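You operate a simulated robot arm through the tools that you are given. There is no shell and no other tool. Be economical: measure what you need, move in short steps, check, and stop when the job is done.

The job below is to be done with a simulated robot arm. You get a single attempt, and the scene is never put back.

Task
Put the sensor back on its stand, zero the gap dial and slacken both cradle clamps.
Fine: slacken the sensor screw first; the clamps last.

The check looks at the end state, three seconds after you hand in, the way a careful person would. Anything else that was tipped, shoved, dropped, spilled or broken makes it a failure.

Robot
A 7-joint arm with a two-finger parallel gripper, fixed in place. Base frame: the origin is at the foot of the arm, x ahead of it, y to its left, z up; the work surface is at about z = 0.009. Readings come in m, degrees, newtons and seconds.
With the tool pointing down near the work surface it reaches from about 0.22 to 0.58 m from the base axis. Its first joint turns from -66.0 to 66.0 degrees. Payload 2.5 kg.
Tool frame: the origin (TCP) lies between the finger pads and is the grasp point; the fingertips stand 0.023 m ahead of it; z points along the fingers, y is the line along which they close. The gripper opens to 0.094 m. The fingers are 0.038 m wide and 0.01 m thick; the gripper's body (0.054 by 0.096 m) begins 0.039 m behind the TCP.
Orientation is that of the tool frame in the base frame, as a unit quaternion [x, y, z, w]. With the fingers straight down and closing along the base's y, the tool's x points along the base's -x, its y along +y and its z along -z.

Tools
- The arm moves only by the tool move_arm. Its argument "plan" is a list of rows, each an object of numbers (a shift or turn left out is 0, a gripper value left out holds the last): "tx", "ty", "tz": the shift along the base's x, y, z in m; "ax", "ay", "az": the turn, a rotation vector about the base's x, y, z in degrees; "jaw": the opening in per cent of the stroke, from 0 (shut) to 100 (fully open). In form: [{"tx": .., "ty": .., "tz": .., "ax": .., "ay": .., "az": .., "jaw": ..}, ...]. A call has 1 to 20 rows; each row is the pose to reach, as a shift and turn from the pose commanded when the call began. Rows are played at 5 a second. More than 0.05 m and 8.6 degrees between two rows, or a gripper value outside its range, and nothing of the call is played. Where a pose cannot be reached the arm comes as near as it can. A force on the tool above 70 N (or 10 N above the force at the start of the call, whichever is more), or a blocked arm, ends the call early, and 0.2 s more pass. Each finger travels about 0.108 m/s and halts on what it meets, pressing with about 29 N; the grip force reading is that of the motor and also rises with nothing between the fingers. The clock runs only during rows and for 0.2 s after the last one: add rows that repeat a pose to give the fingers time. It gives the time, the measured TCP pose, the force on the tool (base axes), the opening and the grip force at its end, in the units of the frame above (readings bear some noise), and new pictures: "views" is both (left out), scene, wrist or none.
- Cameras (640 x 400 px; columns grow to the right, rows downward): "scene" is fixed at [0.1221, -0.412, 0.5405]; the picture's right is [0.79, -0.61, 0.00], its down [-0.36, -0.47, -0.80] and it looks along [0.49, 0.64, -0.60] (base axes); focal length 275 px, centre (320, 200). "wrist" rides on the gripper at [0.086, 0.016, -0.074] in the tool frame; the picture's right is [-0.18, 0.98, 0.00], its down [-0.58, -0.11, -0.81] and it looks along [-0.79, -0.15, 0.59] (tool axes); focal length 243 px, centre (320, 200). There is no depth. A picture from a camera that has moved, and an enlarged one, comes with that camera's place and axes in the base frame and with its lens.
- close_up(camera, box): a new picture of the part [left, top, right, bottom] of that camera's present view, enlarged. The clock stands still meanwhile.
- finish_job(): hands the job in; it is judged then, once.

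Work in short steps. Places have to be worked out from the pictures, the camera data and where the tool is seen: move nearer, look again, correct. Check each grasp and each placing, and mend what went wrong. You have 120 turns and 170 pictures in all, those below and enlarged ones among them. Open the gripper and draw the arm clear of the work before you hand the job in, unless the task says otherwise; then end with one line.

The tools are called after ">>>" by a JSON object that holds its "fn" and its "kwargs". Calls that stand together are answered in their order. move_arm: Moves the arm, as the interface text tells. Its arguments: {"type":"object","properties":{"plan":{"type":"array"},"views":{"type":"string","enum":["both","scene","wrist","none"]}},"required":["plan"]} The other tools are called the same way: close_up (camera, box) takes an enlarged picture of a part of a camera's view; finish_job () hands the job in.

At the start:

```text
time: 0.0
tool_pos: [0.3176, -0.0642, 0.3646]
ee_rot: [0.0, 1.0, 0.0, -0.001]
contact_force: [-0.5, -0.5, -0.4]
width: 0.0942
grip_force: 0.1
```

scene: 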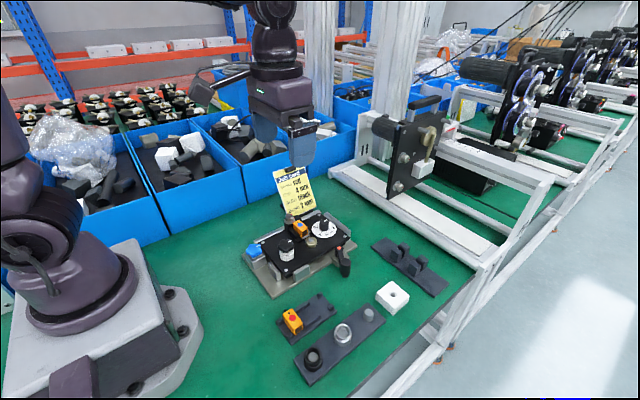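
wrist: 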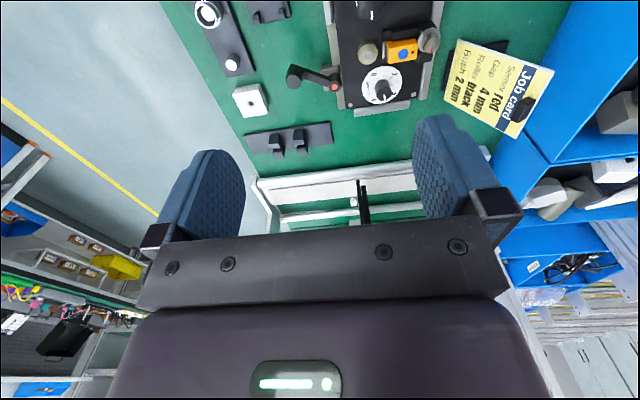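

The scene shows a fixture with a dial, a sensor, knobs and a lever, plus a job card. I enlarge it to identify the parts.

>>> {"fn": "close_up", "kwargs": {"camera": "scene", "box": [230, 160, 370, 300]}}

>>> {"fn": "close_up", "kwargs": {"camera": "scene", "box": [260, 230, 460, 390]}}

>>> {"fn": "close_up", "kwargs": {"camera": "wrist", "box": [180, 0, 560, 180]}}

```text
2.86 times, centred on (300, 230) of scene
camera zoom: at [0.1221, -0.412, 0.5405], right [0.79, -0.61, 0.0], down [-0.36, -0.47, -0.8], along [0.49, 0.64, -0.6], focal length 786 px, centre (377, 114)
```

zoom: 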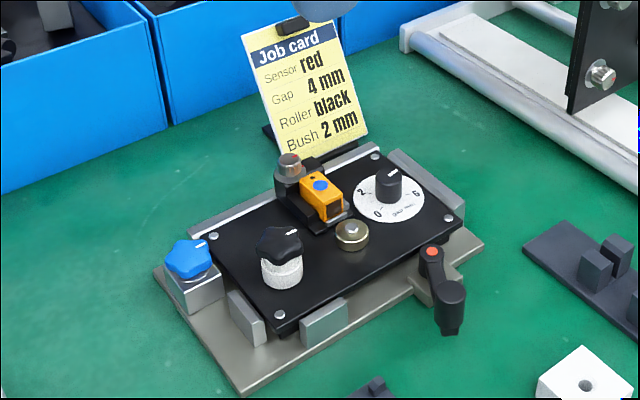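

```text
2.50 times, centred on (360, 310) of scene
camera zoom: at [0.1221, -0.412, 0.5405], right [0.79, -0.61, 0.0], down [-0.36, -0.47, -0.8], along [0.49, 0.64, -0.6], focal length 688 px, centre (220, -75)
```

zoom: 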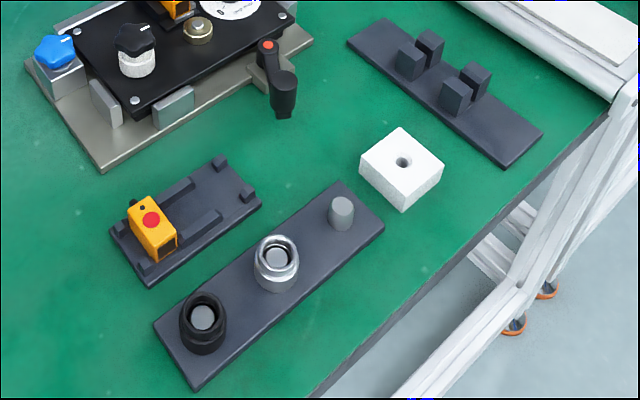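

```text
1.68 times, centred on (370, 90) of wrist
camera zoom: at [0.232, -0.048, 0.4399], right [0.18, 0.98, 0.0], down [0.58, -0.11, 0.81], along [0.79, -0.15, -0.59], focal length 409 px, centre (236, 385)
```

zoom: 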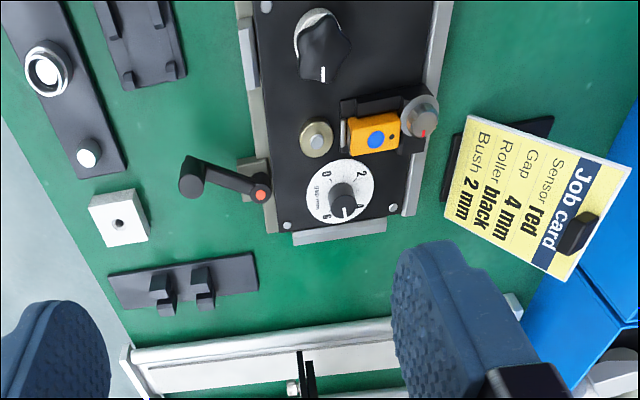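

I can place the parts roughly: dial near (0.46,0.01), sensor screw near (0.39,0.07), blue clamp near (0.27,0.04), lever near (0.43,-0.08) and stand near (0.28,-0.16). I'll tilt the wrist so its camera looks down on the fixture for a better view.

>>> {"fn": "move_arm", "kwargs": {"plan": [{"tx": 0.01, "ty": 0.025, "tz": -0.02, "ay": 8}, {"tx": 0.02, "ty": 0.05, "tz": -0.04, "ay": 16}, {"tx": 0.03, "ty": 0.075, "tz": -0.06, "ay": 24}, {"tx": 0.03, "ty": 0.095, "tz": -0.08, "ay": 32}, {"tx": 0.03, "ty": 0.095, "tz": -0.08, "ay": 35}, {"tx": 0.03, "ty": 0.095, "tz": -0.08, "ay": 35}]}}

```text
time: 1.4
tool_pos: [0.3482, 0.0321, 0.2856]
ee_rot: [0.0, 0.953, 0.0, -0.302]
contact_force: [0.3, 0.0, 0.1]
width: 0.0942
grip_force: 0.0
camera wrist: at [0.3203, 0.0472, 0.396], right [0.15, 0.98, -0.11], down [0.94, -0.11, 0.33], along [0.31, -0.15, -0.94], focal length 243 px, centre (320, 200)
```

scene: 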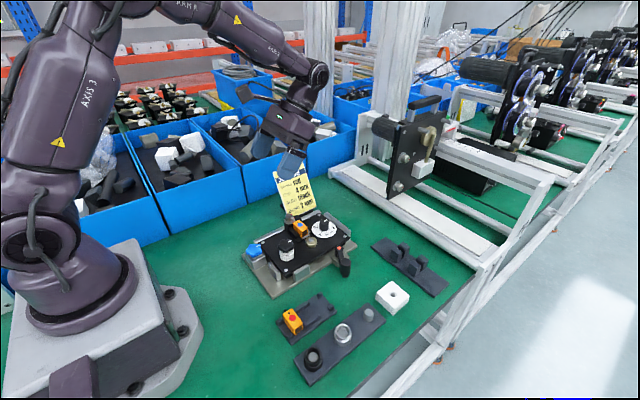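
wrist: 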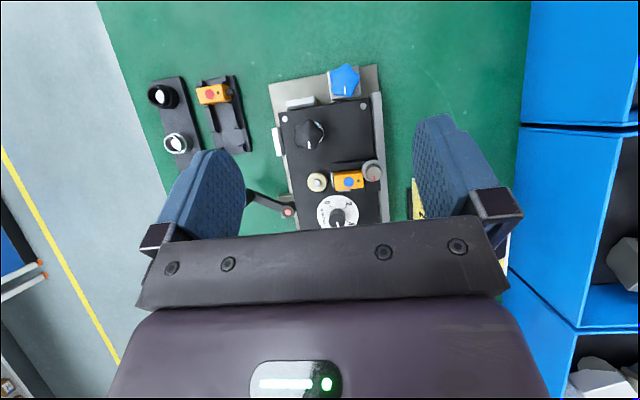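

Good top view; I enlarge the fixture and the stand.

>>> {"fn": "close_up", "kwargs": {"camera": "wrist", "box": [240, 50, 420, 235]}}

>>> {"fn": "close_up", "kwargs": {"camera": "wrist", "box": [140, 60, 260, 160]}}

>>> {"fn": "close_up", "kwargs": {"camera": "scene", "box": [275, 205, 345, 260]}}

>>> {"fn": "close_up", "kwargs": {"camera": "scene", "box": [235, 235, 305, 295]}}

>>> {"fn": "close_up", "kwargs": {"camera": "scene", "box": [315, 230, 365, 285]}}

```text
2.16 times, centred on (330, 142) of wrist
camera zoom: at [0.3203, 0.0472, 0.396], right [0.15, 0.98, -0.11], down [0.94, -0.11, 0.33], along [0.31, -0.15, -0.94], focal length 525 px, centre (298, 324)
```

zoom: 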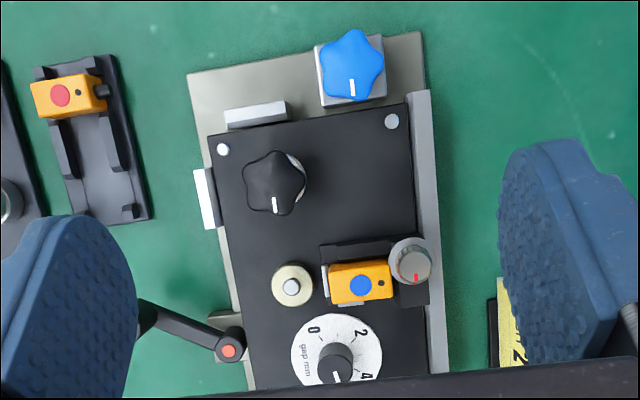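

```text
4.00 times, centred on (200, 110) of wrist
camera zoom: at [0.3203, 0.0472, 0.396], right [0.15, 0.98, -0.11], down [0.94, -0.11, 0.33], along [0.31, -0.15, -0.94], focal length 970 px, centre (800, 560)
```

zoom: 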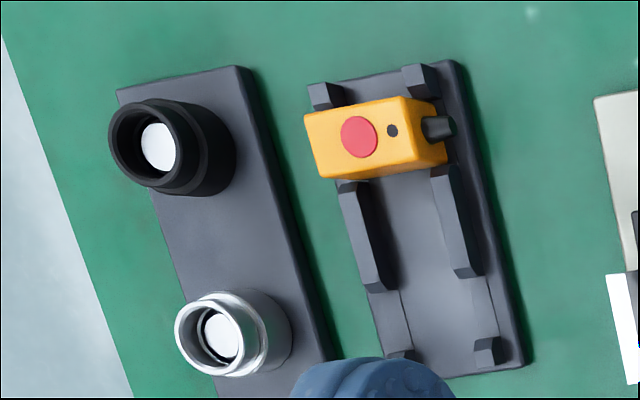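

```text
7.27 times, centred on (310, 232) of scene
camera zoom: at [0.1221, -0.412, 0.5405], right [0.79, -0.61, 0.0], down [-0.36, -0.47, -0.8], along [0.49, 0.64, -0.6], focal length 2000 px, centre (393, -36)
```

zoom: 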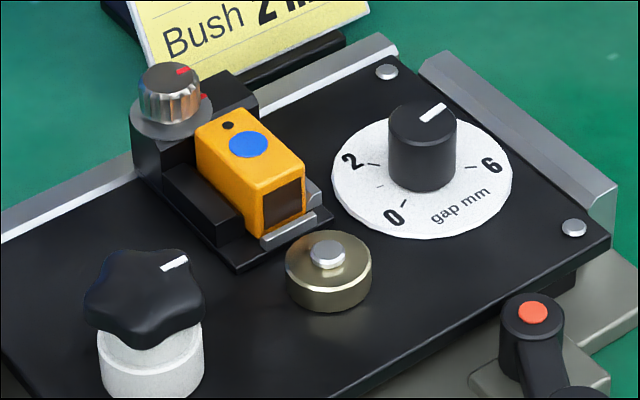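

```text
6.67 times, centred on (270, 265) of scene
camera zoom: at [0.1221, -0.412, 0.5405], right [0.79, -0.61, 0.0], down [-0.36, -0.47, -0.8], along [0.49, 0.64, -0.6], focal length 1834 px, centre (653, -233)
```

zoom: 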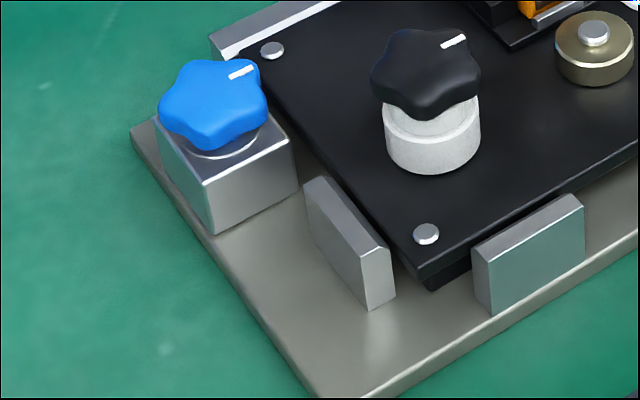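

```text
7.27 times, centred on (340, 258) of scene
camera zoom: at [0.1221, -0.412, 0.5405], right [0.79, -0.61, 0.0], down [-0.36, -0.47, -0.8], along [0.49, 0.64, -0.6], focal length 2000 px, centre (174, -218)
```

zoom: 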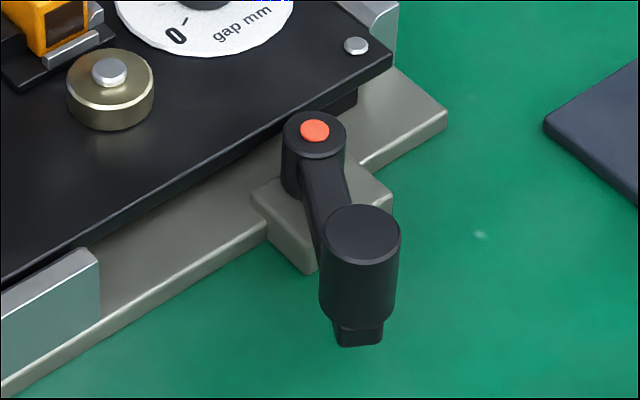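

Screw knob top is at about (0.394, 0.0726, 0.076), about 23 mm across, and the sensor top is at z≈0.065. I bring the tool upright above the screw, jaw about half open.

>>> {"fn": "move_arm", "kwargs": {"plan": [{"tx": 0.01, "ty": 0.01, "tz": -0.02, "ay": -7, "jaw": 50}, {"tx": 0.02, "ty": 0.02, "tz": -0.04, "ay": -14}, {"tx": 0.03, "ty": 0.03, "tz": -0.06, "ay": -21}, {"tx": 0.04, "ty": 0.04, "tz": -0.08, "ay": -28}, {"tx": 0.0464, "ty": 0.0418, "tz": -0.1, "ay": -35}, {"tx": 0.0464, "ty": 0.0418, "tz": -0.125, "ay": -35}, {"tx": 0.0464, "ty": 0.0418, "tz": -0.125, "ay": -35}]}}

>>> {"fn": "close_up", "kwargs": {"camera": "scene", "box": [260, 170, 350, 260]}}

```text
time: 3.0
tool_pos: [0.3942, 0.0716, 0.158]
ee_rot: [0.0, 1.0, 0.0, 0.001]
contact_force: [-0.5, 0.8, 0.3]
width: 0.0473
grip_force: 0.0
camera wrist: at [0.3076, 0.0876, 0.2333], right [0.18, 0.98, 0.0], down [0.58, -0.11, 0.81], along [0.79, -0.15, -0.59], focal length 243 px, centre (320, 200)
```

scene: 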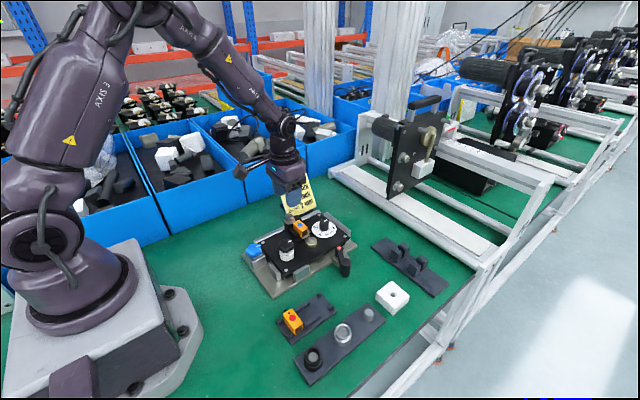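
wrist: 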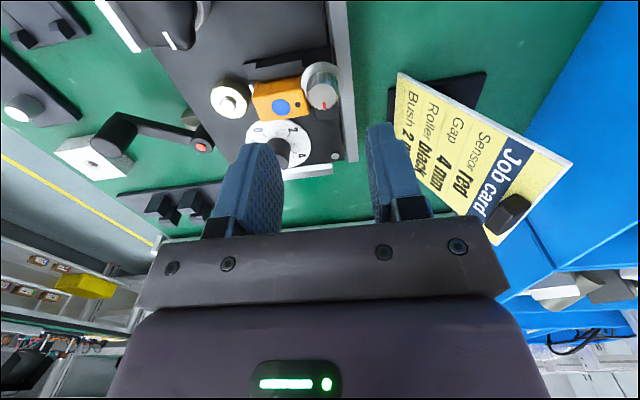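

```text
4.44 times, centred on (305, 215) of scene
camera zoom: at [0.1221, -0.412, 0.5405], right [0.79, -0.61, 0.0], down [-0.36, -0.47, -0.8], along [0.49, 0.64, -0.6], focal length 1222 px, centre (387, 133)
```

zoom: 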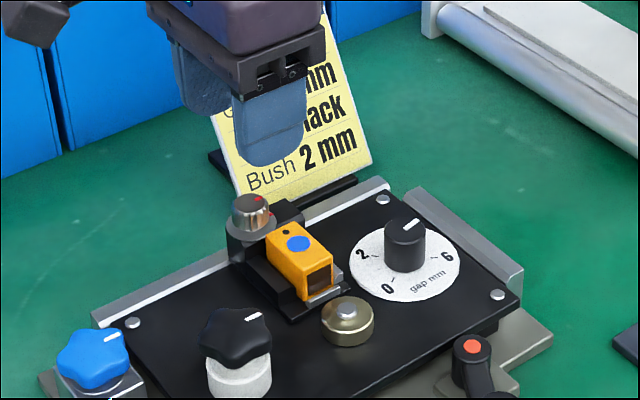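

The screw re-measures at (0.392, 0.0724). I turn to yaw −45° and then lower so the tips overlap the knob's top only.

>>> {"fn": "move_arm", "kwargs": {"plan": [{"az": -8, "tx": -0.001, "ty": 0.001}, {"az": -16, "tx": -0.001, "ty": 0.001}, {"az": -24, "tx": -0.001, "ty": 0.001}, {"az": -32, "tx": -0.001, "ty": 0.001}, {"az": -40, "tx": -0.001, "ty": 0.001}, {"az": -45, "tx": -0.001, "ty": 0.001, "tz": -0.02}, {"az": -45, "tx": -0.001, "ty": 0.001, "tz": -0.04}, {"az": -45, "tx": -0.001, "ty": 0.001, "tz": -0.055}, {"az": -45, "tx": -0.001, "ty": 0.001, "tz": -0.066}, {"az": -45, "tx": -0.001, "ty": 0.001, "tz": -0.066}]}}

>>> {"fn": "close_up", "kwargs": {"camera": "scene", "box": [260, 170, 350, 260]}}

```text
time: 5.2
tool_pos: [0.3932, 0.0749, 0.0941]
ee_rot: [0.383, 0.924, 0.0, 0.0]
contact_force: [-0.9, 0.4, -0.7]
width: 0.0468
grip_force: 0.1
camera wrist: at [0.3435, 0.1468, 0.1685], right [0.83, 0.56, 0.0], down [0.33, -0.49, 0.81], along [0.46, -0.67, -0.59], focal length 243 px, centre (320, 200)
```

scene: 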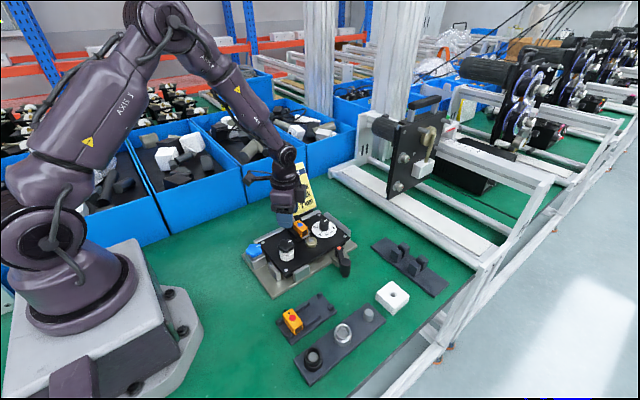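
wrist: 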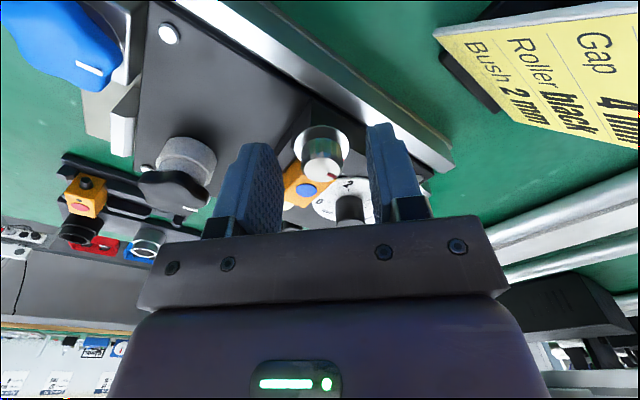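

```text
4.44 times, centred on (305, 215) of scene
camera zoom: at [0.1221, -0.412, 0.5405], right [0.79, -0.61, 0.0], down [-0.36, -0.47, -0.8], along [0.49, 0.64, -0.6], focal length 1222 px, centre (387, 133)
```

zoom: 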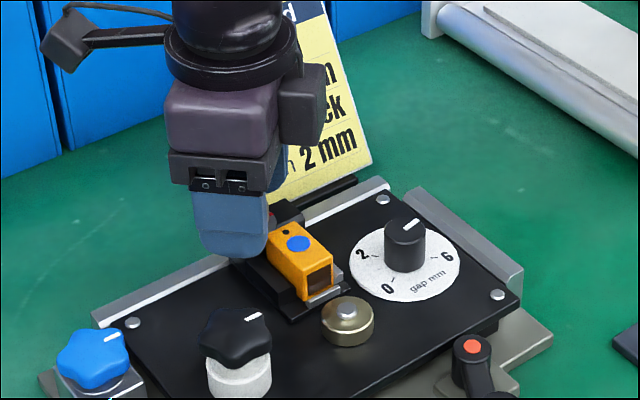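

Jaw straddles the knob in the wrist view. I enlarge to check centring.

>>> {"fn": "close_up", "kwargs": {"camera": "wrist", "box": [220, 100, 440, 240]}}

```text
2.86 times, centred on (330, 170) of wrist
camera zoom: at [0.3435, 0.1468, 0.1685], right [0.83, 0.56, 0.0], down [0.33, -0.49, 0.81], along [0.46, -0.67, -0.59], focal length 693 px, centre (291, 286)
```

zoom: 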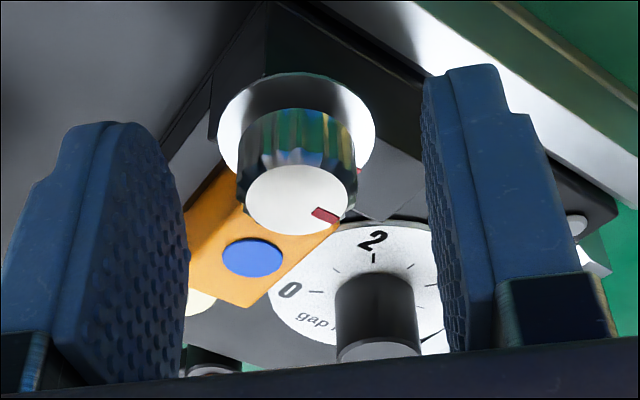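

Re-solving with wrist views only: knob at (0.394, 0.0725), top z≈0.084; sensor top z≈0.069. I raise 3 mm so the tips clear the sensor during the sweep, then close on the knob.

>>> {"fn": "move_arm", "kwargs": {"plan": [{"tz": 0.003, "tx": 0.001, "ty": -0.001}, {"tz": 0.003, "tx": 0.001, "ty": -0.001, "jaw": 10}, {"tz": 0.003, "tx": 0.001, "ty": -0.001, "jaw": 10}, {"tz": 0.003, "tx": 0.001, "ty": -0.001, "jaw": 10}], "views": "wrist"}}

```text
time: 6.2
tool_pos: [0.3935, 0.0736, 0.0979]
ee_rot: [0.383, 0.924, 0.001, 0.001]
contact_force: [3.9, 2.5, 0.2]
width: 0.0205
grip_force: 28.5
camera wrist: at [0.3451, 0.1457, 0.1718], right [0.82, 0.57, 0.0], down [0.33, -0.49, 0.81], along [0.46, -0.67, -0.59], focal length 243 px, centre (320, 200)
```

wrist: 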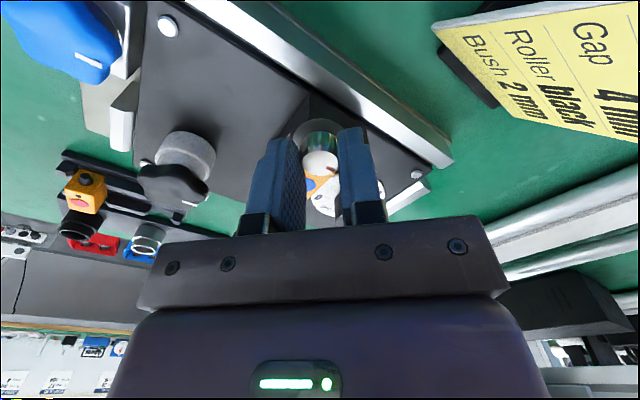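

Knob held (20.5 mm). I turn it counter-clockwise by 40° and look at the readings.

>>> {"fn": "move_arm", "kwargs": {"plan": [{"az": 8, "tx": 0.0005, "ty": 0.0003}, {"az": 16, "tx": 0.0005, "ty": 0.0003}, {"az": 24, "tx": 0.0005, "ty": 0.0003}, {"az": 32, "tx": 0.0005, "ty": 0.0003}, {"az": 40, "tx": 0.0005, "ty": 0.0003}], "views": "wrist"}}

>>> {"fn": "close_up", "kwargs": {"camera": "wrist", "box": [220, 60, 440, 240]}}

```text
time: 7.4
tool_pos: [0.395, 0.0726, 0.0973]
ee_rot: [0.042, 0.999, 0.0, -0.001]
contact_force: [-7.7, 2.2, 14.5]
width: 0.0205
grip_force: 28.9
camera wrist: at [0.3101, 0.0962, 0.1722], right [0.27, 0.96, 0.0], down [0.57, -0.16, 0.81], along [0.78, -0.21, -0.59], focal length 243 px, centre (320, 200)
```

wrist: 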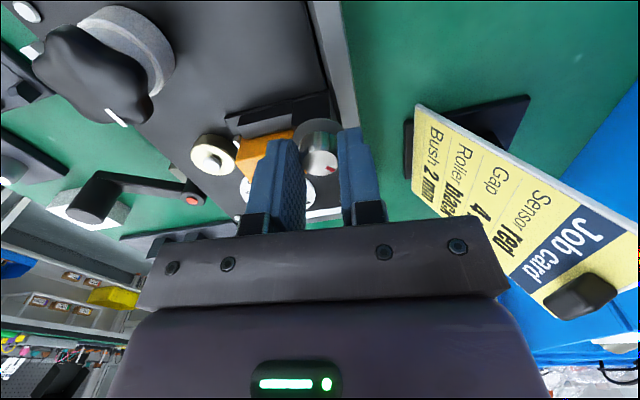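

```text
2.22 times, centred on (330, 150) of wrist
camera zoom: at [0.3101, 0.0962, 0.1722], right [0.27, 0.96, 0.0], down [0.57, -0.16, 0.81], along [0.78, -0.21, -0.59], focal length 539 px, centre (298, 311)
```

zoom: 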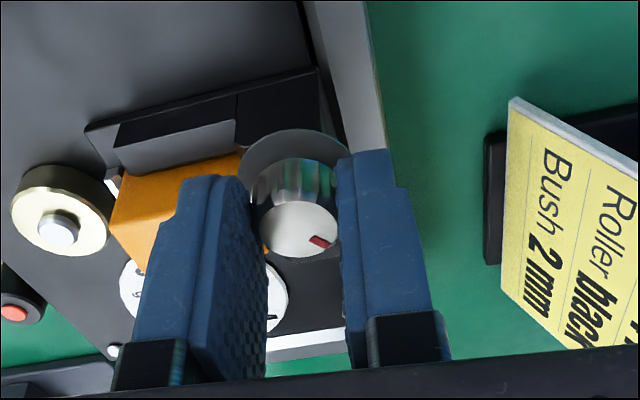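

The red mark turned with the fingers, so the knob is turning. Upward force suggests the screw is rising; I continue 40° with a slight upward follow.

>>> {"fn": "move_arm", "kwargs": {"plan": [{"az": 0, "tz": 0.001}, {"az": 8, "tz": 0.001}, {"az": 16, "tz": 0.0015}, {"az": 24, "tz": 0.002}, {"az": 32, "tz": 0.002}, {"az": 40, "tz": 0.0025}], "views": "none"}}

>>> {"fn": "close_up", "kwargs": {"camera": "wrist", "box": [220, 60, 440, 240]}}

>>> {"fn": "close_up", "kwargs": {"camera": "scene", "box": [260, 170, 350, 260]}}

```text
time: 8.8
tool_pos: [0.394, 0.0727, 0.0994]
ee_rot: [-0.302, 0.953, 0.001, -0.001]
contact_force: [-7.8, 0.2, 1.8]
width: 0.0208
grip_force: 29.3
```

```text
2.22 times, centred on (330, 150) of wrist
camera zoom: at [0.315, 0.0361, 0.1742], right [-0.42, 0.91, 0.0], down [0.54, 0.25, 0.81], along [0.73, 0.33, -0.59], focal length 539 px, centre (298, 311)
```

zoom: 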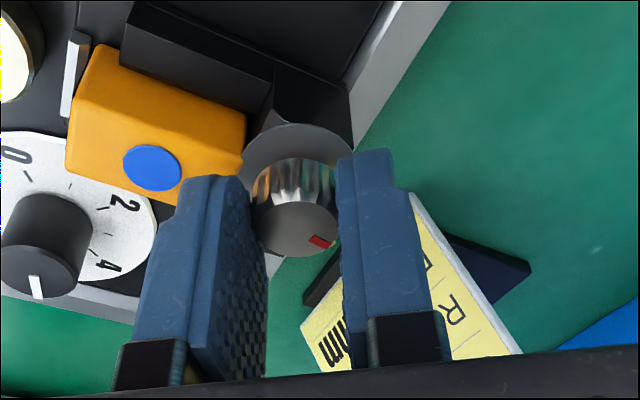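

```text
4.44 times, centred on (305, 215) of scene
camera zoom: at [0.1221, -0.412, 0.5405], right [0.79, -0.61, 0.0], down [-0.36, -0.47, -0.8], along [0.49, 0.64, -0.6], focal length 1222 px, centre (387, 133)
```

zoom: 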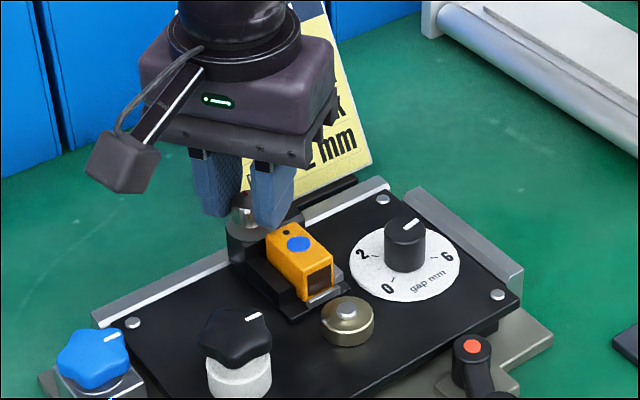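

Turning freely and symmetric so far (80° total). I continue another 56°.

>>> {"fn": "move_arm", "kwargs": {"plan": [{"az": 8, "tz": 0.0005}, {"az": 16, "tz": 0.0005}, {"az": 24, "tz": 0.0005}, {"az": 32, "tz": 0.001}, {"az": 40, "tz": 0.001}, {"az": 48, "tz": 0.001}, {"az": 56, "tz": 0.0015}], "views": "none"}}

>>> {"fn": "close_up", "kwargs": {"camera": "wrist", "box": [220, 60, 440, 240]}}

```text
time: 10.4
tool_pos: [0.3948, 0.0723, 0.1017]
ee_rot: [0.713, -0.701, 0.0, 0.0]
contact_force: [-8.0, -3.5, -0.3]
width: 0.0208
grip_force: 28.9
```

```text
2.22 times, centred on (330, 150) of wrist
camera zoom: at [0.3808, -0.014, 0.1757], right [-0.99, 0.16, 0.0], down [0.1, 0.58, 0.81], along [0.13, 0.79, -0.59], focal length 539 px, centre (298, 311)
```

zoom: 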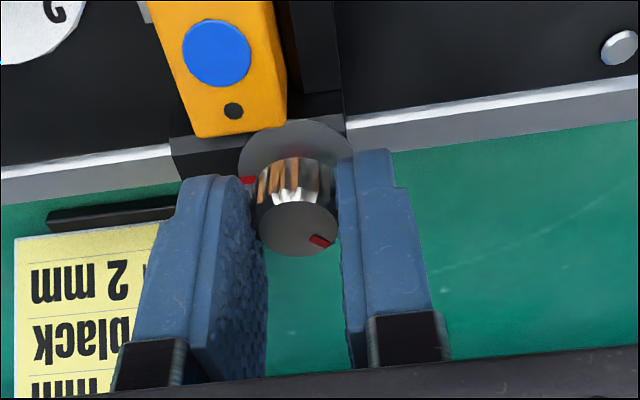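

A fixed red witness mark on the collar shows 'tight'; the knob mark is now ~135° away. I add another 40° for a margin.

>>> {"fn": "move_arm", "kwargs": {"plan": [{"az": 8}, {"az": 16, "tz": 0.0005}, {"az": 24, "tz": 0.0005}, {"az": 32, "tz": 0.0005}, {"az": 40, "tz": 0.001}], "views": "none"}}

>>> {"fn": "close_up", "kwargs": {"camera": "wrist", "box": [220, 60, 440, 240]}}

```text
time: 11.6
tool_pos: [0.3947, 0.0729, 0.1017]
ee_rot: [0.91, -0.414, 0.0, 0.0]
contact_force: [2.9, 0.2, 0.6]
width: 0.0208
grip_force: 28.9
```

```text
2.22 times, centred on (330, 150) of wrist
camera zoom: at [0.4402, -0.0032, 0.177], right [-0.86, -0.51, 0.0], down [-0.3, 0.51, 0.81], along [-0.41, 0.69, -0.59], focal length 539 px, centre (298, 311)
```

zoom: 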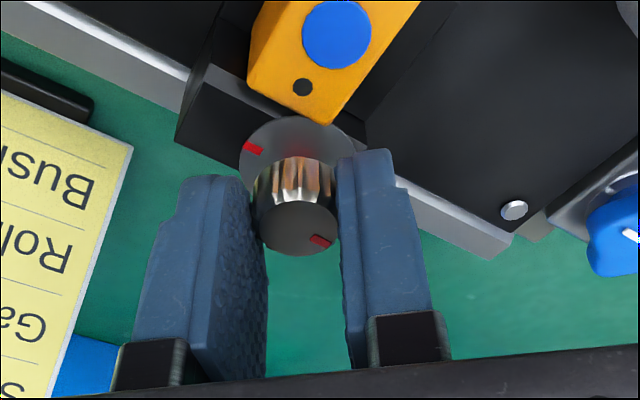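

The screw is now ~176° from tight and the load is low. I open, rise and unwind the wrist to yaw 0.

>>> {"fn": "move_arm", "kwargs": {"plan": [{"jaw": 50}, {"jaw": 50}, {"tz": 0.03}, {"tz": 0.06}, {"tz": 0.1, "az": -8}, {"tz": 0.1, "az": -16}, {"tz": 0.1, "az": -24}, {"tz": 0.1, "az": -32}, {"tz": 0.1, "az": -40}, {"tz": 0.1, "az": -48}, {"tz": 0.1, "az": -56}, {"tz": 0.1, "az": -64}, {"tz": 0.1, "az": -72}, {"tz": 0.1, "az": -80}, {"tz": 0.1, "az": -88}, {"tz": 0.1, "az": -96}, {"tz": 0.1, "az": -104}, {"tz": 0.1, "az": -112}, {"tz": 0.1, "az": -120}, {"tz": 0.1, "az": -128}], "views": "none"}}

```text
time: 15.8
tool_pos: [0.3948, 0.073, 0.2016]
ee_rot: [-0.025, 1.0, 0.0, 0.0]
contact_force: [-0.4, -0.3, -0.4]
width: 0.047
grip_force: 0.1
```

Now I straighten yaw and shift back before a tilted overhead look at the sensor.

>>> {"fn": "move_arm", "kwargs": {"plan": [{"az": -3, "tx": -0.015, "ty": -0.01}], "views": "none"}}

>>> {"fn": "move_arm", "kwargs": {"plan": [{"ay": 8}, {"ay": 16}, {"ay": 24}, {"ay": 32, "tx": -0.01}, {"ay": 38, "tx": -0.015}, {"ay": 38, "tx": -0.015}], "views": "none"}}

>>> {"fn": "close_up", "kwargs": {"camera": "wrist", "box": [220, 60, 460, 235]}}

>>> {"fn": "close_up", "kwargs": {"camera": "wrist", "box": [60, 0, 280, 160]}}

```text
time: 16.2
tool_pos: [0.3798, 0.0609, 0.201]
ee_rot: [0.0, 1.0, 0.0, 0.001]
contact_force: [0.3, 0.0, 0.3]
width: 0.0466
grip_force: 0.1
```

```text
time: 17.6
tool_pos: [0.3652, 0.0642, 0.2015]
ee_rot: [0.0, 0.945, 0.0, -0.327]
contact_force: [-0.7, -0.2, 0.1]
width: 0.047
grip_force: 0.0
```

```text
2.29 times, centred on (340, 148) of wrist
camera zoom: at [0.3438, 0.0794, 0.3144], right [0.15, 0.98, -0.11], down [0.95, -0.11, 0.28], along [0.26, -0.15, -0.95], focal length 555 px, centre (274, 320)
```

zoom: 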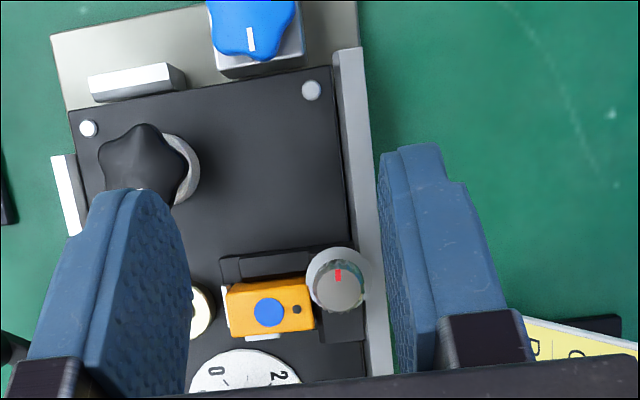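

```text
2.50 times, centred on (170, 80) of wrist
camera zoom: at [0.3438, 0.0794, 0.3144], right [0.15, 0.98, -0.11], down [0.95, -0.11, 0.28], along [0.26, -0.15, -0.95], focal length 606 px, centre (695, 500)
```

zoom: 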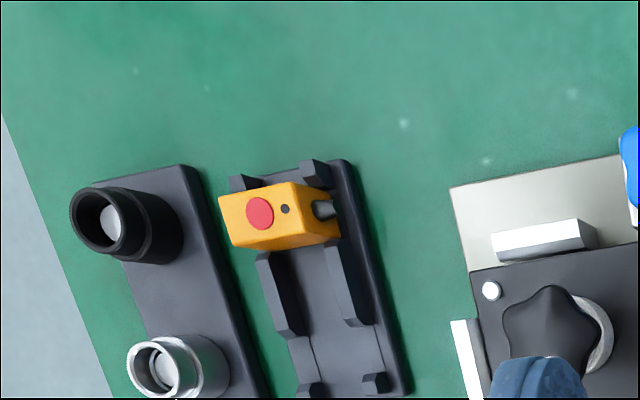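

Sensor body centre is at about (0.4055, 0.0396), top z≈0.069, ~21×40 mm, yaw about −2.5°; its low lips mean it lifts straight up. I right the tool and hover above it, slightly to −y to clear the screw collar.

>>> {"fn": "move_arm", "kwargs": {"plan": [{"ay": -8, "tx": 0.008, "ty": -0.006, "jaw": 42}, {"ay": -16, "tx": 0.016, "ty": -0.012}, {"ay": -24, "tx": 0.024, "ty": -0.018}, {"ay": -32, "tx": 0.032, "ty": -0.024}, {"ay": -38, "tx": 0.041, "ty": -0.028, "tz": -0.03}, {"ay": -38, "tx": 0.041, "ty": -0.028, "tz": -0.05}], "views": "none"}}

>>> {"fn": "move_arm", "kwargs": {"plan": [{"az": -8}, {"az": -16}, {"az": -24}, {"az": -32}, {"az": -40}, {"az": -48}, {"az": -56}, {"az": -64}, {"az": -72}, {"az": -80}, {"az": -88}, {"az": -92.5}, {"az": -92.5}], "views": "none"}}

>>> {"fn": "close_up", "kwargs": {"camera": "wrist", "box": [200, 40, 460, 240]}}

>>> {"fn": "close_up", "kwargs": {"camera": "scene", "box": [260, 170, 350, 260]}}

```text
time: 19.0
tool_pos: [0.4079, 0.0336, 0.1518]
ee_rot: [0.0, 1.0, 0.0, 0.001]
contact_force: [-0.1, -0.1, -0.2]
width: 0.0396
grip_force: 0.0
```

```text
time: 21.8
tool_pos: [0.4062, 0.0343, 0.1519]
ee_rot: [0.723, 0.691, 0.0, 0.0]
contact_force: [-0.2, 1.2, -0.1]
width: 0.0395
grip_force: 0.0
```

```text
2.00 times, centred on (330, 140) of wrist
camera zoom: at [0.4266, 0.1205, 0.2266], right [0.97, -0.23, 0.0], down [-0.14, -0.58, 0.81], along [-0.18, -0.78, -0.59], focal length 485 px, centre (300, 320)
```

zoom: 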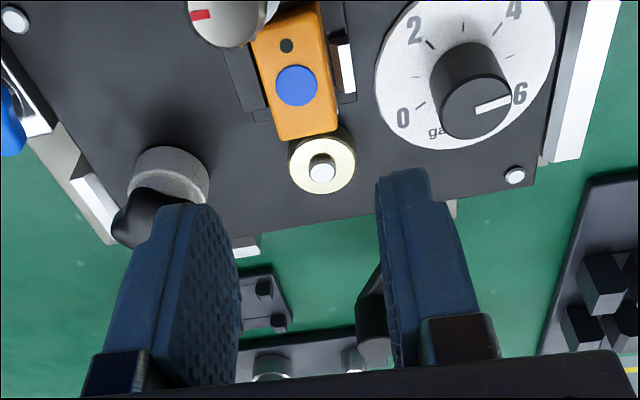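

```text
4.44 times, centred on (305, 215) of scene
camera zoom: at [0.1221, -0.412, 0.5405], right [0.79, -0.61, 0.0], down [-0.36, -0.47, -0.8], along [0.49, 0.64, -0.6], focal length 1222 px, centre (387, 133)
```

zoom: 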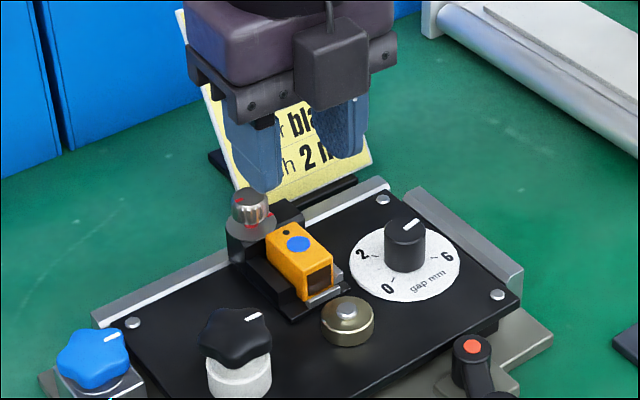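

Sensor centre refines to x≈0.407. I descend until the tips are ~6 mm below the sensor's top and look.

>>> {"fn": "move_arm", "kwargs": {"plan": [{"tx": 0.0015, "tz": -0.025}, {"tx": 0.0015, "tz": -0.045}, {"tx": 0.0015, "tz": -0.058}, {"tx": 0.0015, "tz": -0.065}, {"tx": 0.0015, "tz": -0.065}], "views": "none"}}

>>> {"fn": "close_up", "kwargs": {"camera": "wrist", "box": [200, 40, 460, 240]}}

>>> {"fn": "close_up", "kwargs": {"camera": "scene", "box": [270, 200, 340, 260]}}

```text
time: 23.0
tool_pos: [0.4075, 0.0363, 0.0883]
ee_rot: [0.722, 0.691, -0.001, 0.0]
contact_force: [0.9, -0.2, 0.4]
width: 0.0393
grip_force: 0.1
```

```text
2.00 times, centred on (330, 140) of wrist
camera zoom: at [0.4275, 0.1214, 0.162], right [0.97, -0.23, 0.0], down [-0.13, -0.58, 0.81], along [-0.18, -0.79, -0.59], focal length 485 px, centre (300, 320)
```

zoom: 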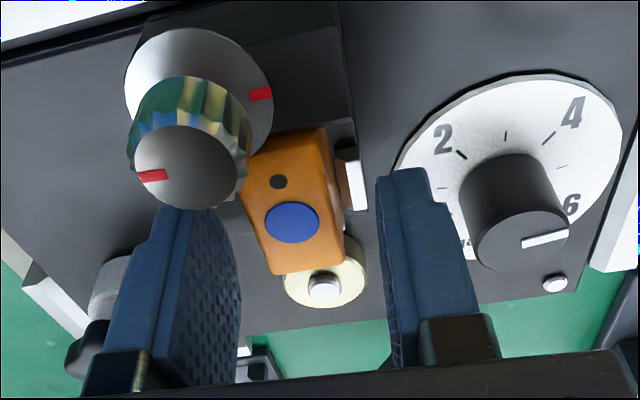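

```text
6.67 times, centred on (305, 230) of scene
camera zoom: at [0.1221, -0.412, 0.5405], right [0.79, -0.61, 0.0], down [-0.36, -0.47, -0.8], along [0.49, 0.64, -0.6], focal length 1834 px, centre (420, 0)
```

zoom: 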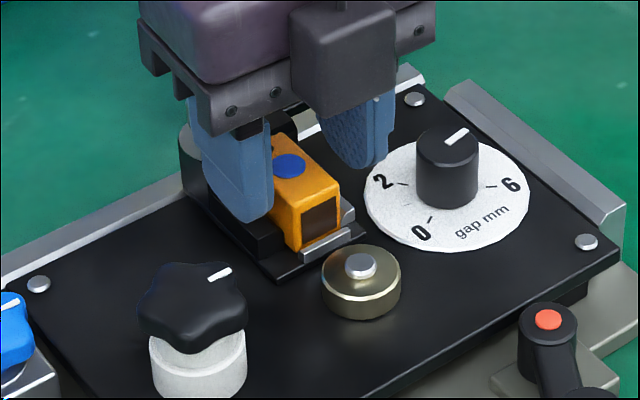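

Fingers straddle the sensor with centring within 1 mm. I lower 4 mm more and close.

>>> {"fn": "move_arm", "kwargs": {"plan": [{"tx": -0.0005, "tz": -0.004}, {"tx": -0.0005, "tz": -0.004, "jaw": 10}, {"tx": -0.0005, "tz": -0.004, "jaw": 10}, {"tx": -0.0005, "tz": -0.004, "jaw": 10}], "views": "none"}}

>>> {"fn": "close_up", "kwargs": {"camera": "wrist", "box": [200, 40, 460, 240]}}

```text
time: 24.0
tool_pos: [0.4067, 0.0357, 0.083]
ee_rot: [0.722, 0.692, 0.001, 0.0]
contact_force: [0.9, 0.5, 1.7]
width: 0.0212
grip_force: 29.0
```

```text
2.00 times, centred on (330, 140) of wrist
camera zoom: at [0.4267, 0.1209, 0.1582], right [0.97, -0.23, 0.0], down [-0.13, -0.58, 0.81], along [-0.18, -0.79, -0.59], focal length 485 px, centre (300, 320)
```

zoom: 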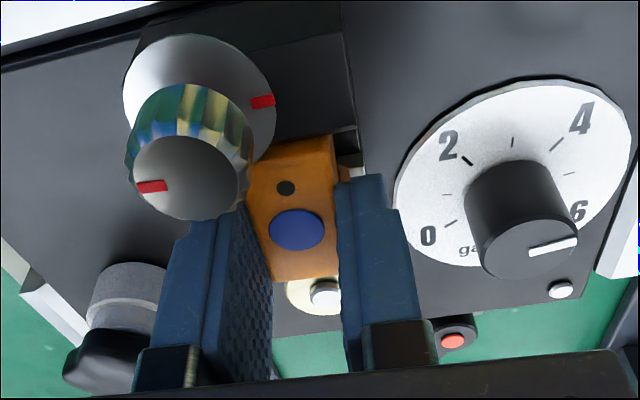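

Sensor gripped at 21 mm with negligible side load. I lift gently.

>>> {"fn": "move_arm", "kwargs": {"plan": [{"tz": 0.003}, {"tz": 0.006}, {"tz": 0.012}, {"tz": 0.02}, {"tz": 0.03}], "views": "scene"}}

>>> {"fn": "close_up", "kwargs": {"camera": "scene", "box": [270, 190, 350, 260]}}

```text
time: 25.2
tool_pos: [0.408, 0.035, 0.1135]
ee_rot: [0.722, 0.692, 0.0, 0.001]
contact_force: [0.0, 0.2, 0.3]
width: 0.0207
grip_force: 29.3
```

scene: 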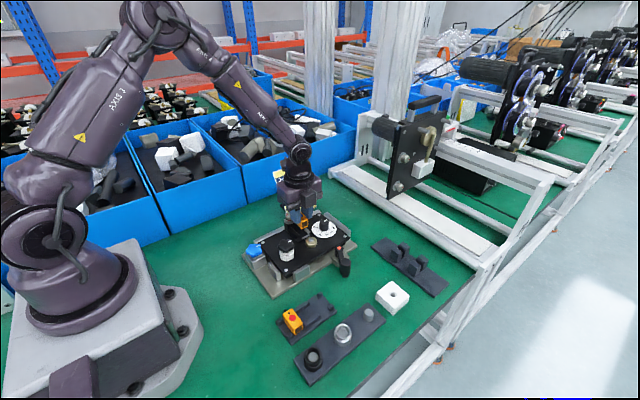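

```text
5.71 times, centred on (310, 225) of scene
camera zoom: at [0.1221, -0.412, 0.5405], right [0.79, -0.61, 0.0], down [-0.36, -0.47, -0.8], along [0.49, 0.64, -0.6], focal length 1572 px, centre (377, 57)
```

zoom: 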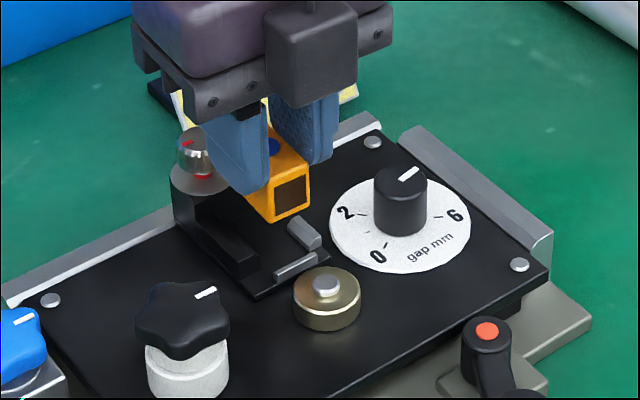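

The sensor is out. The stand appears aligned with base x, red sensor dot near (0.262,-0.142), free slot near (0.328,-0.142). I raise and hover at (0.3275,-0.08,0.2) to view it.

>>> {"fn": "move_arm", "kwargs": {"plan": [{"tz": 0.04}, {"tz": 0.087}, {"tx": -0.026, "ty": -0.038, "tz": 0.087, "az": 1}, {"tx": -0.052, "ty": -0.076, "tz": 0.087, "az": 2.5}, {"tx": -0.079, "ty": -0.115, "tz": 0.087, "az": 2.5}, {"tx": -0.079, "ty": -0.115, "tz": 0.087, "az": 2.5}], "views": "wrist"}}

>>> {"fn": "close_up", "kwargs": {"camera": "wrist", "box": [220, 0, 460, 150]}}

>>> {"fn": "close_up", "kwargs": {"camera": "scene", "box": [260, 270, 360, 360]}}

```text
time: 26.6
tool_pos: [0.3236, -0.0799, 0.2008]
ee_rot: [0.707, 0.707, 0.0, 0.0]
contact_force: [-0.2, -0.8, 0.7]
width: 0.0211
grip_force: 29.3
camera wrist: at [0.3415, 0.0056, 0.2753], right [0.98, -0.18, 0.0], down [-0.11, -0.58, 0.81], along [-0.15, -0.79, -0.59], focal length 243 px, centre (320, 200)
```

wrist: 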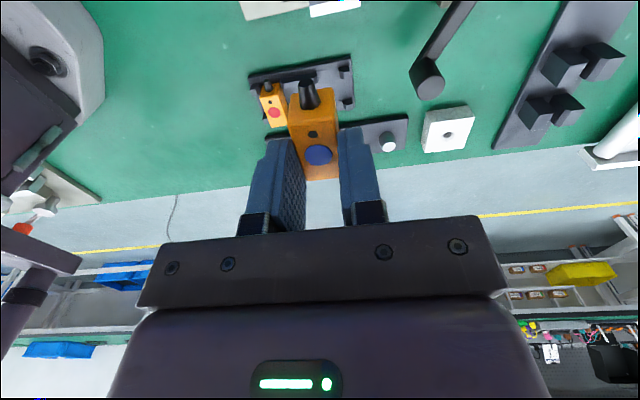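

```text
2.67 times, centred on (340, 75) of wrist
camera zoom: at [0.3415, 0.0056, 0.2753], right [0.98, -0.18, 0.0], down [-0.11, -0.58, 0.81], along [-0.15, -0.79, -0.59], focal length 647 px, centre (267, 533)
```

zoom: 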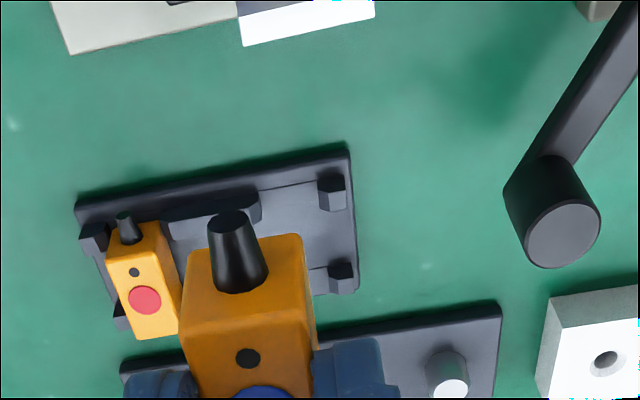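

```text
4.44 times, centred on (310, 315) of scene
camera zoom: at [0.1221, -0.4121, 0.5405], right [0.79, -0.61, 0.0], down [-0.36, -0.47, -0.8], along [0.49, 0.64, -0.6], focal length 1222 px, centre (364, -311)
```

zoom: 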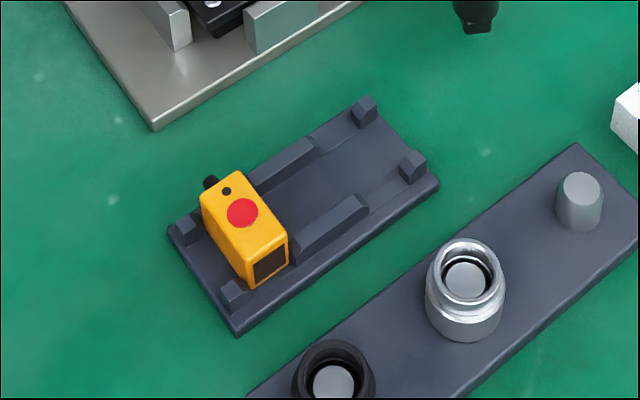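

Stand reads differently from the scene (y −0.155) and wrist (y −0.14) cameras, so I check the scene camera against the known tool location.

>>> {"fn": "close_up", "kwargs": {"camera": "scene", "box": [230, 180, 390, 280]}}

>>> {"fn": "move_arm", "kwargs": {"plan": [{"tx": 0}], "views": "none"}}

```text
4.00 times, centred on (310, 230) of scene
camera zoom: at [0.1221, -0.4121, 0.5405], right [0.79, -0.61, 0.0], down [-0.36, -0.47, -0.8], along [0.49, 0.64, -0.6], focal length 1100 px, centre (360, 80)
```

zoom: 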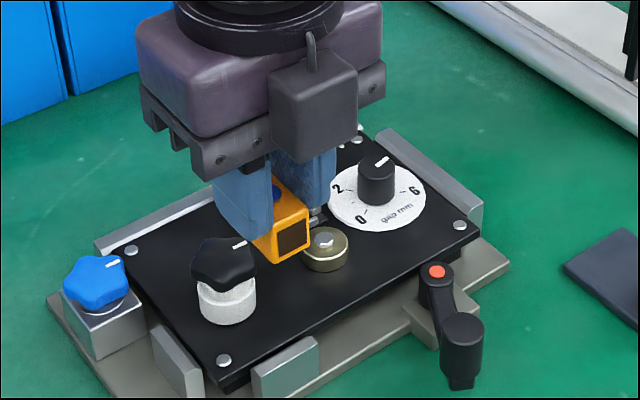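

```text
time: 27.0
tool_pos: [0.3245, -0.0819, 0.2005]
ee_rot: [0.707, 0.707, 0.0, 0.0]
contact_force: [0.0, 0.6, -0.2]
width: 0.0207
grip_force: 29.0
```

The scene camera is biased by over 1°, while the wrist views agree with each other: the slot centre is x≈0.3273 and the red sensor dot is at y≈−0.142. I move over the slot and partway down, then look.

>>> {"fn": "move_arm", "kwargs": {"plan": [{"tx": 0.003, "ty": -0.035, "tz": -0.02}, {"tx": 0.003, "ty": -0.0655, "tz": -0.05}, {"tx": 0.003, "ty": -0.0655, "tz": -0.09}, {"tx": 0.003, "ty": -0.0655, "tz": -0.12}, {"tx": 0.003, "ty": -0.0655, "tz": -0.12}, {"tx": 0.003, "ty": -0.0655, "tz": -0.12}], "views": "wrist"}}

>>> {"fn": "close_up", "kwargs": {"camera": "wrist", "box": [210, 40, 450, 240]}}

>>> {"fn": "close_up", "kwargs": {"camera": "scene", "box": [260, 260, 360, 350]}}

```text
time: 28.4
tool_pos: [0.3311, -0.1472, 0.0819]
ee_rot: [0.707, 0.707, 0.001, 0.0]
contact_force: [-0.2, 0.7, -0.4]
width: 0.0208
grip_force: 29.2
camera wrist: at [0.3484, -0.0606, 0.155], right [0.98, -0.18, 0.0], down [-0.11, -0.58, 0.81], along [-0.15, -0.79, -0.59], focal length 243 px, centre (320, 200)
```

wrist: 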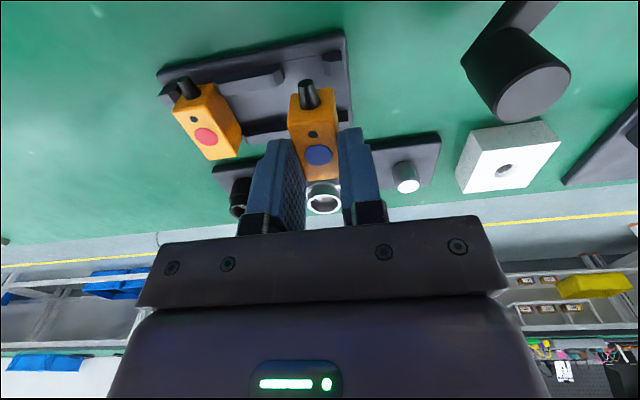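

```text
2.00 times, centred on (330, 140) of wrist
camera zoom: at [0.3484, -0.0606, 0.155], right [0.98, -0.18, 0.0], down [-0.11, -0.58, 0.81], along [-0.15, -0.79, -0.59], focal length 485 px, centre (300, 320)
```

zoom: 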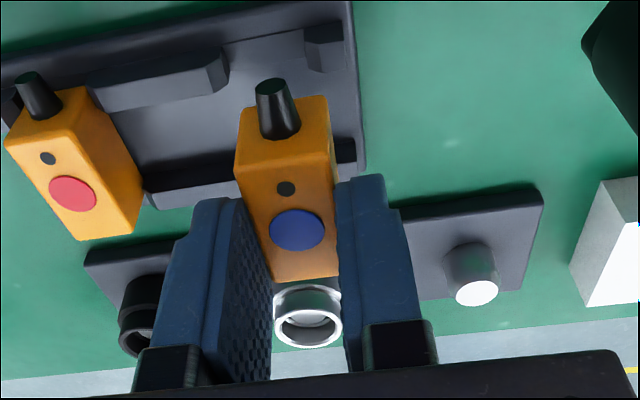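

```text
4.44 times, centred on (310, 305) of scene
camera zoom: at [0.1221, -0.412, 0.5405], right [0.79, -0.61, 0.0], down [-0.36, -0.47, -0.8], along [0.49, 0.64, -0.6], focal length 1222 px, centre (364, -267)
```

zoom: 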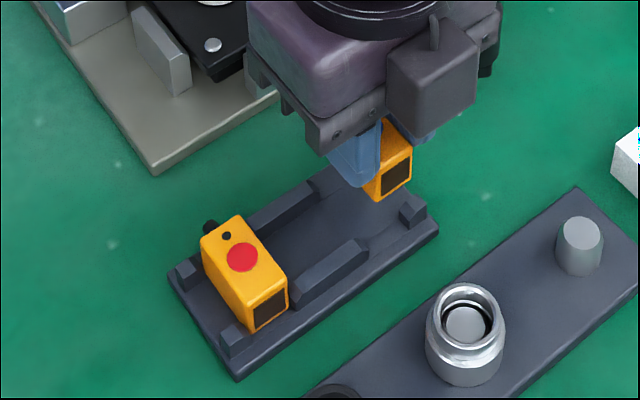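

In one frame the held sensor sits at x 0.332 and the slot centre at 0.3268, so I shift −5 mm. Red sensor top is z≈0.035, so release height is TCP≈0.050; I descend with care.

>>> {"fn": "move_arm", "kwargs": {"plan": [{"tx": -0.005, "tz": 0}, {"tx": -0.005, "tz": -0.01}, {"tx": -0.005, "tz": -0.018}, {"tx": -0.005, "tz": -0.018}], "views": "none"}}

>>> {"fn": "close_up", "kwargs": {"camera": "wrist", "box": [210, 40, 450, 240]}}

>>> {"fn": "close_up", "kwargs": {"camera": "scene", "box": [270, 270, 350, 340]}}

```text
time: 29.4
tool_pos: [0.3273, -0.1445, 0.0623]
ee_rot: [0.707, 0.707, 0.0, 0.001]
contact_force: [0.5, -0.4, -0.3]
width: 0.0212
grip_force: 28.9
```

```text
2.00 times, centred on (330, 140) of wrist
camera zoom: at [0.3434, -0.0587, 0.1373], right [0.98, -0.18, 0.0], down [-0.11, -0.58, 0.81], along [-0.15, -0.79, -0.59], focal length 485 px, centre (300, 320)
```

zoom: 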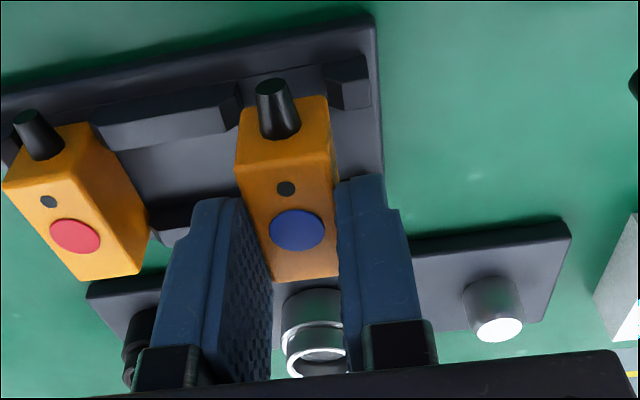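

```text
5.71 times, centred on (310, 305) of scene
camera zoom: at [0.1221, -0.412, 0.5405], right [0.79, -0.61, 0.0], down [-0.36, -0.47, -0.8], along [0.49, 0.64, -0.6], focal length 1572 px, centre (377, -400)
```

zoom: 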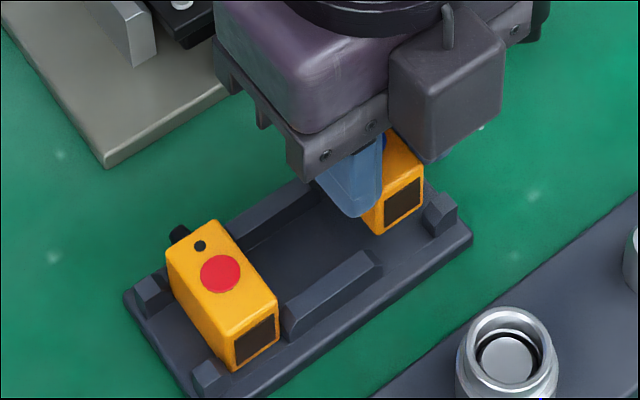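

Alignment now good (sensor 0.3271, slot 0.327). I descend a further 10 mm.

>>> {"fn": "move_arm", "kwargs": {"plan": [{"tz": -0.005}, {"tz": -0.009}, {"tz": -0.011}, {"tz": -0.011}], "views": "none"}}

>>> {"fn": "close_up", "kwargs": {"camera": "wrist", "box": [210, 40, 450, 240]}}

>>> {"fn": "close_up", "kwargs": {"camera": "scene", "box": [270, 270, 350, 340]}}

```text
time: 30.4
tool_pos: [0.3268, -0.1453, 0.0523]
ee_rot: [0.706, 0.708, 0.0, -0.001]
contact_force: [-1.4, -0.1, -0.7]
width: 0.0206
grip_force: 29.4
```

```text
2.00 times, centred on (330, 140) of wrist
camera zoom: at [0.3428, -0.0592, 0.126], right [0.98, -0.18, 0.0], down [-0.11, -0.58, 0.81], along [-0.15, -0.79, -0.59], focal length 485 px, centre (300, 320)
```

zoom: 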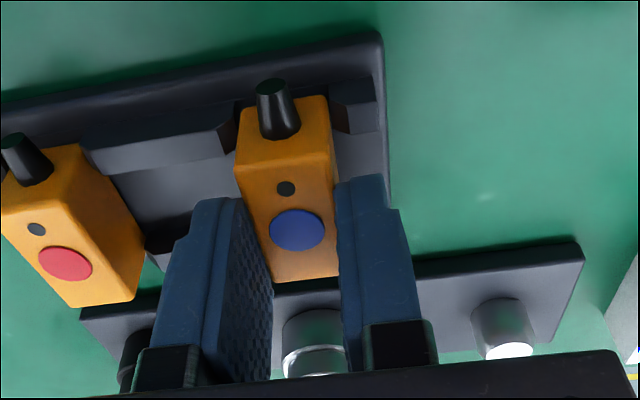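

```text
5.71 times, centred on (310, 305) of scene
camera zoom: at [0.1221, -0.412, 0.5405], right [0.79, -0.61, 0.0], down [-0.36, -0.47, -0.8], along [0.49, 0.64, -0.6], focal length 1572 px, centre (377, -400)
```

zoom: 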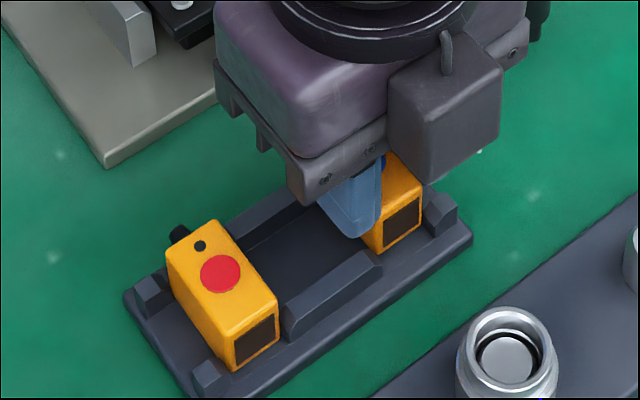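

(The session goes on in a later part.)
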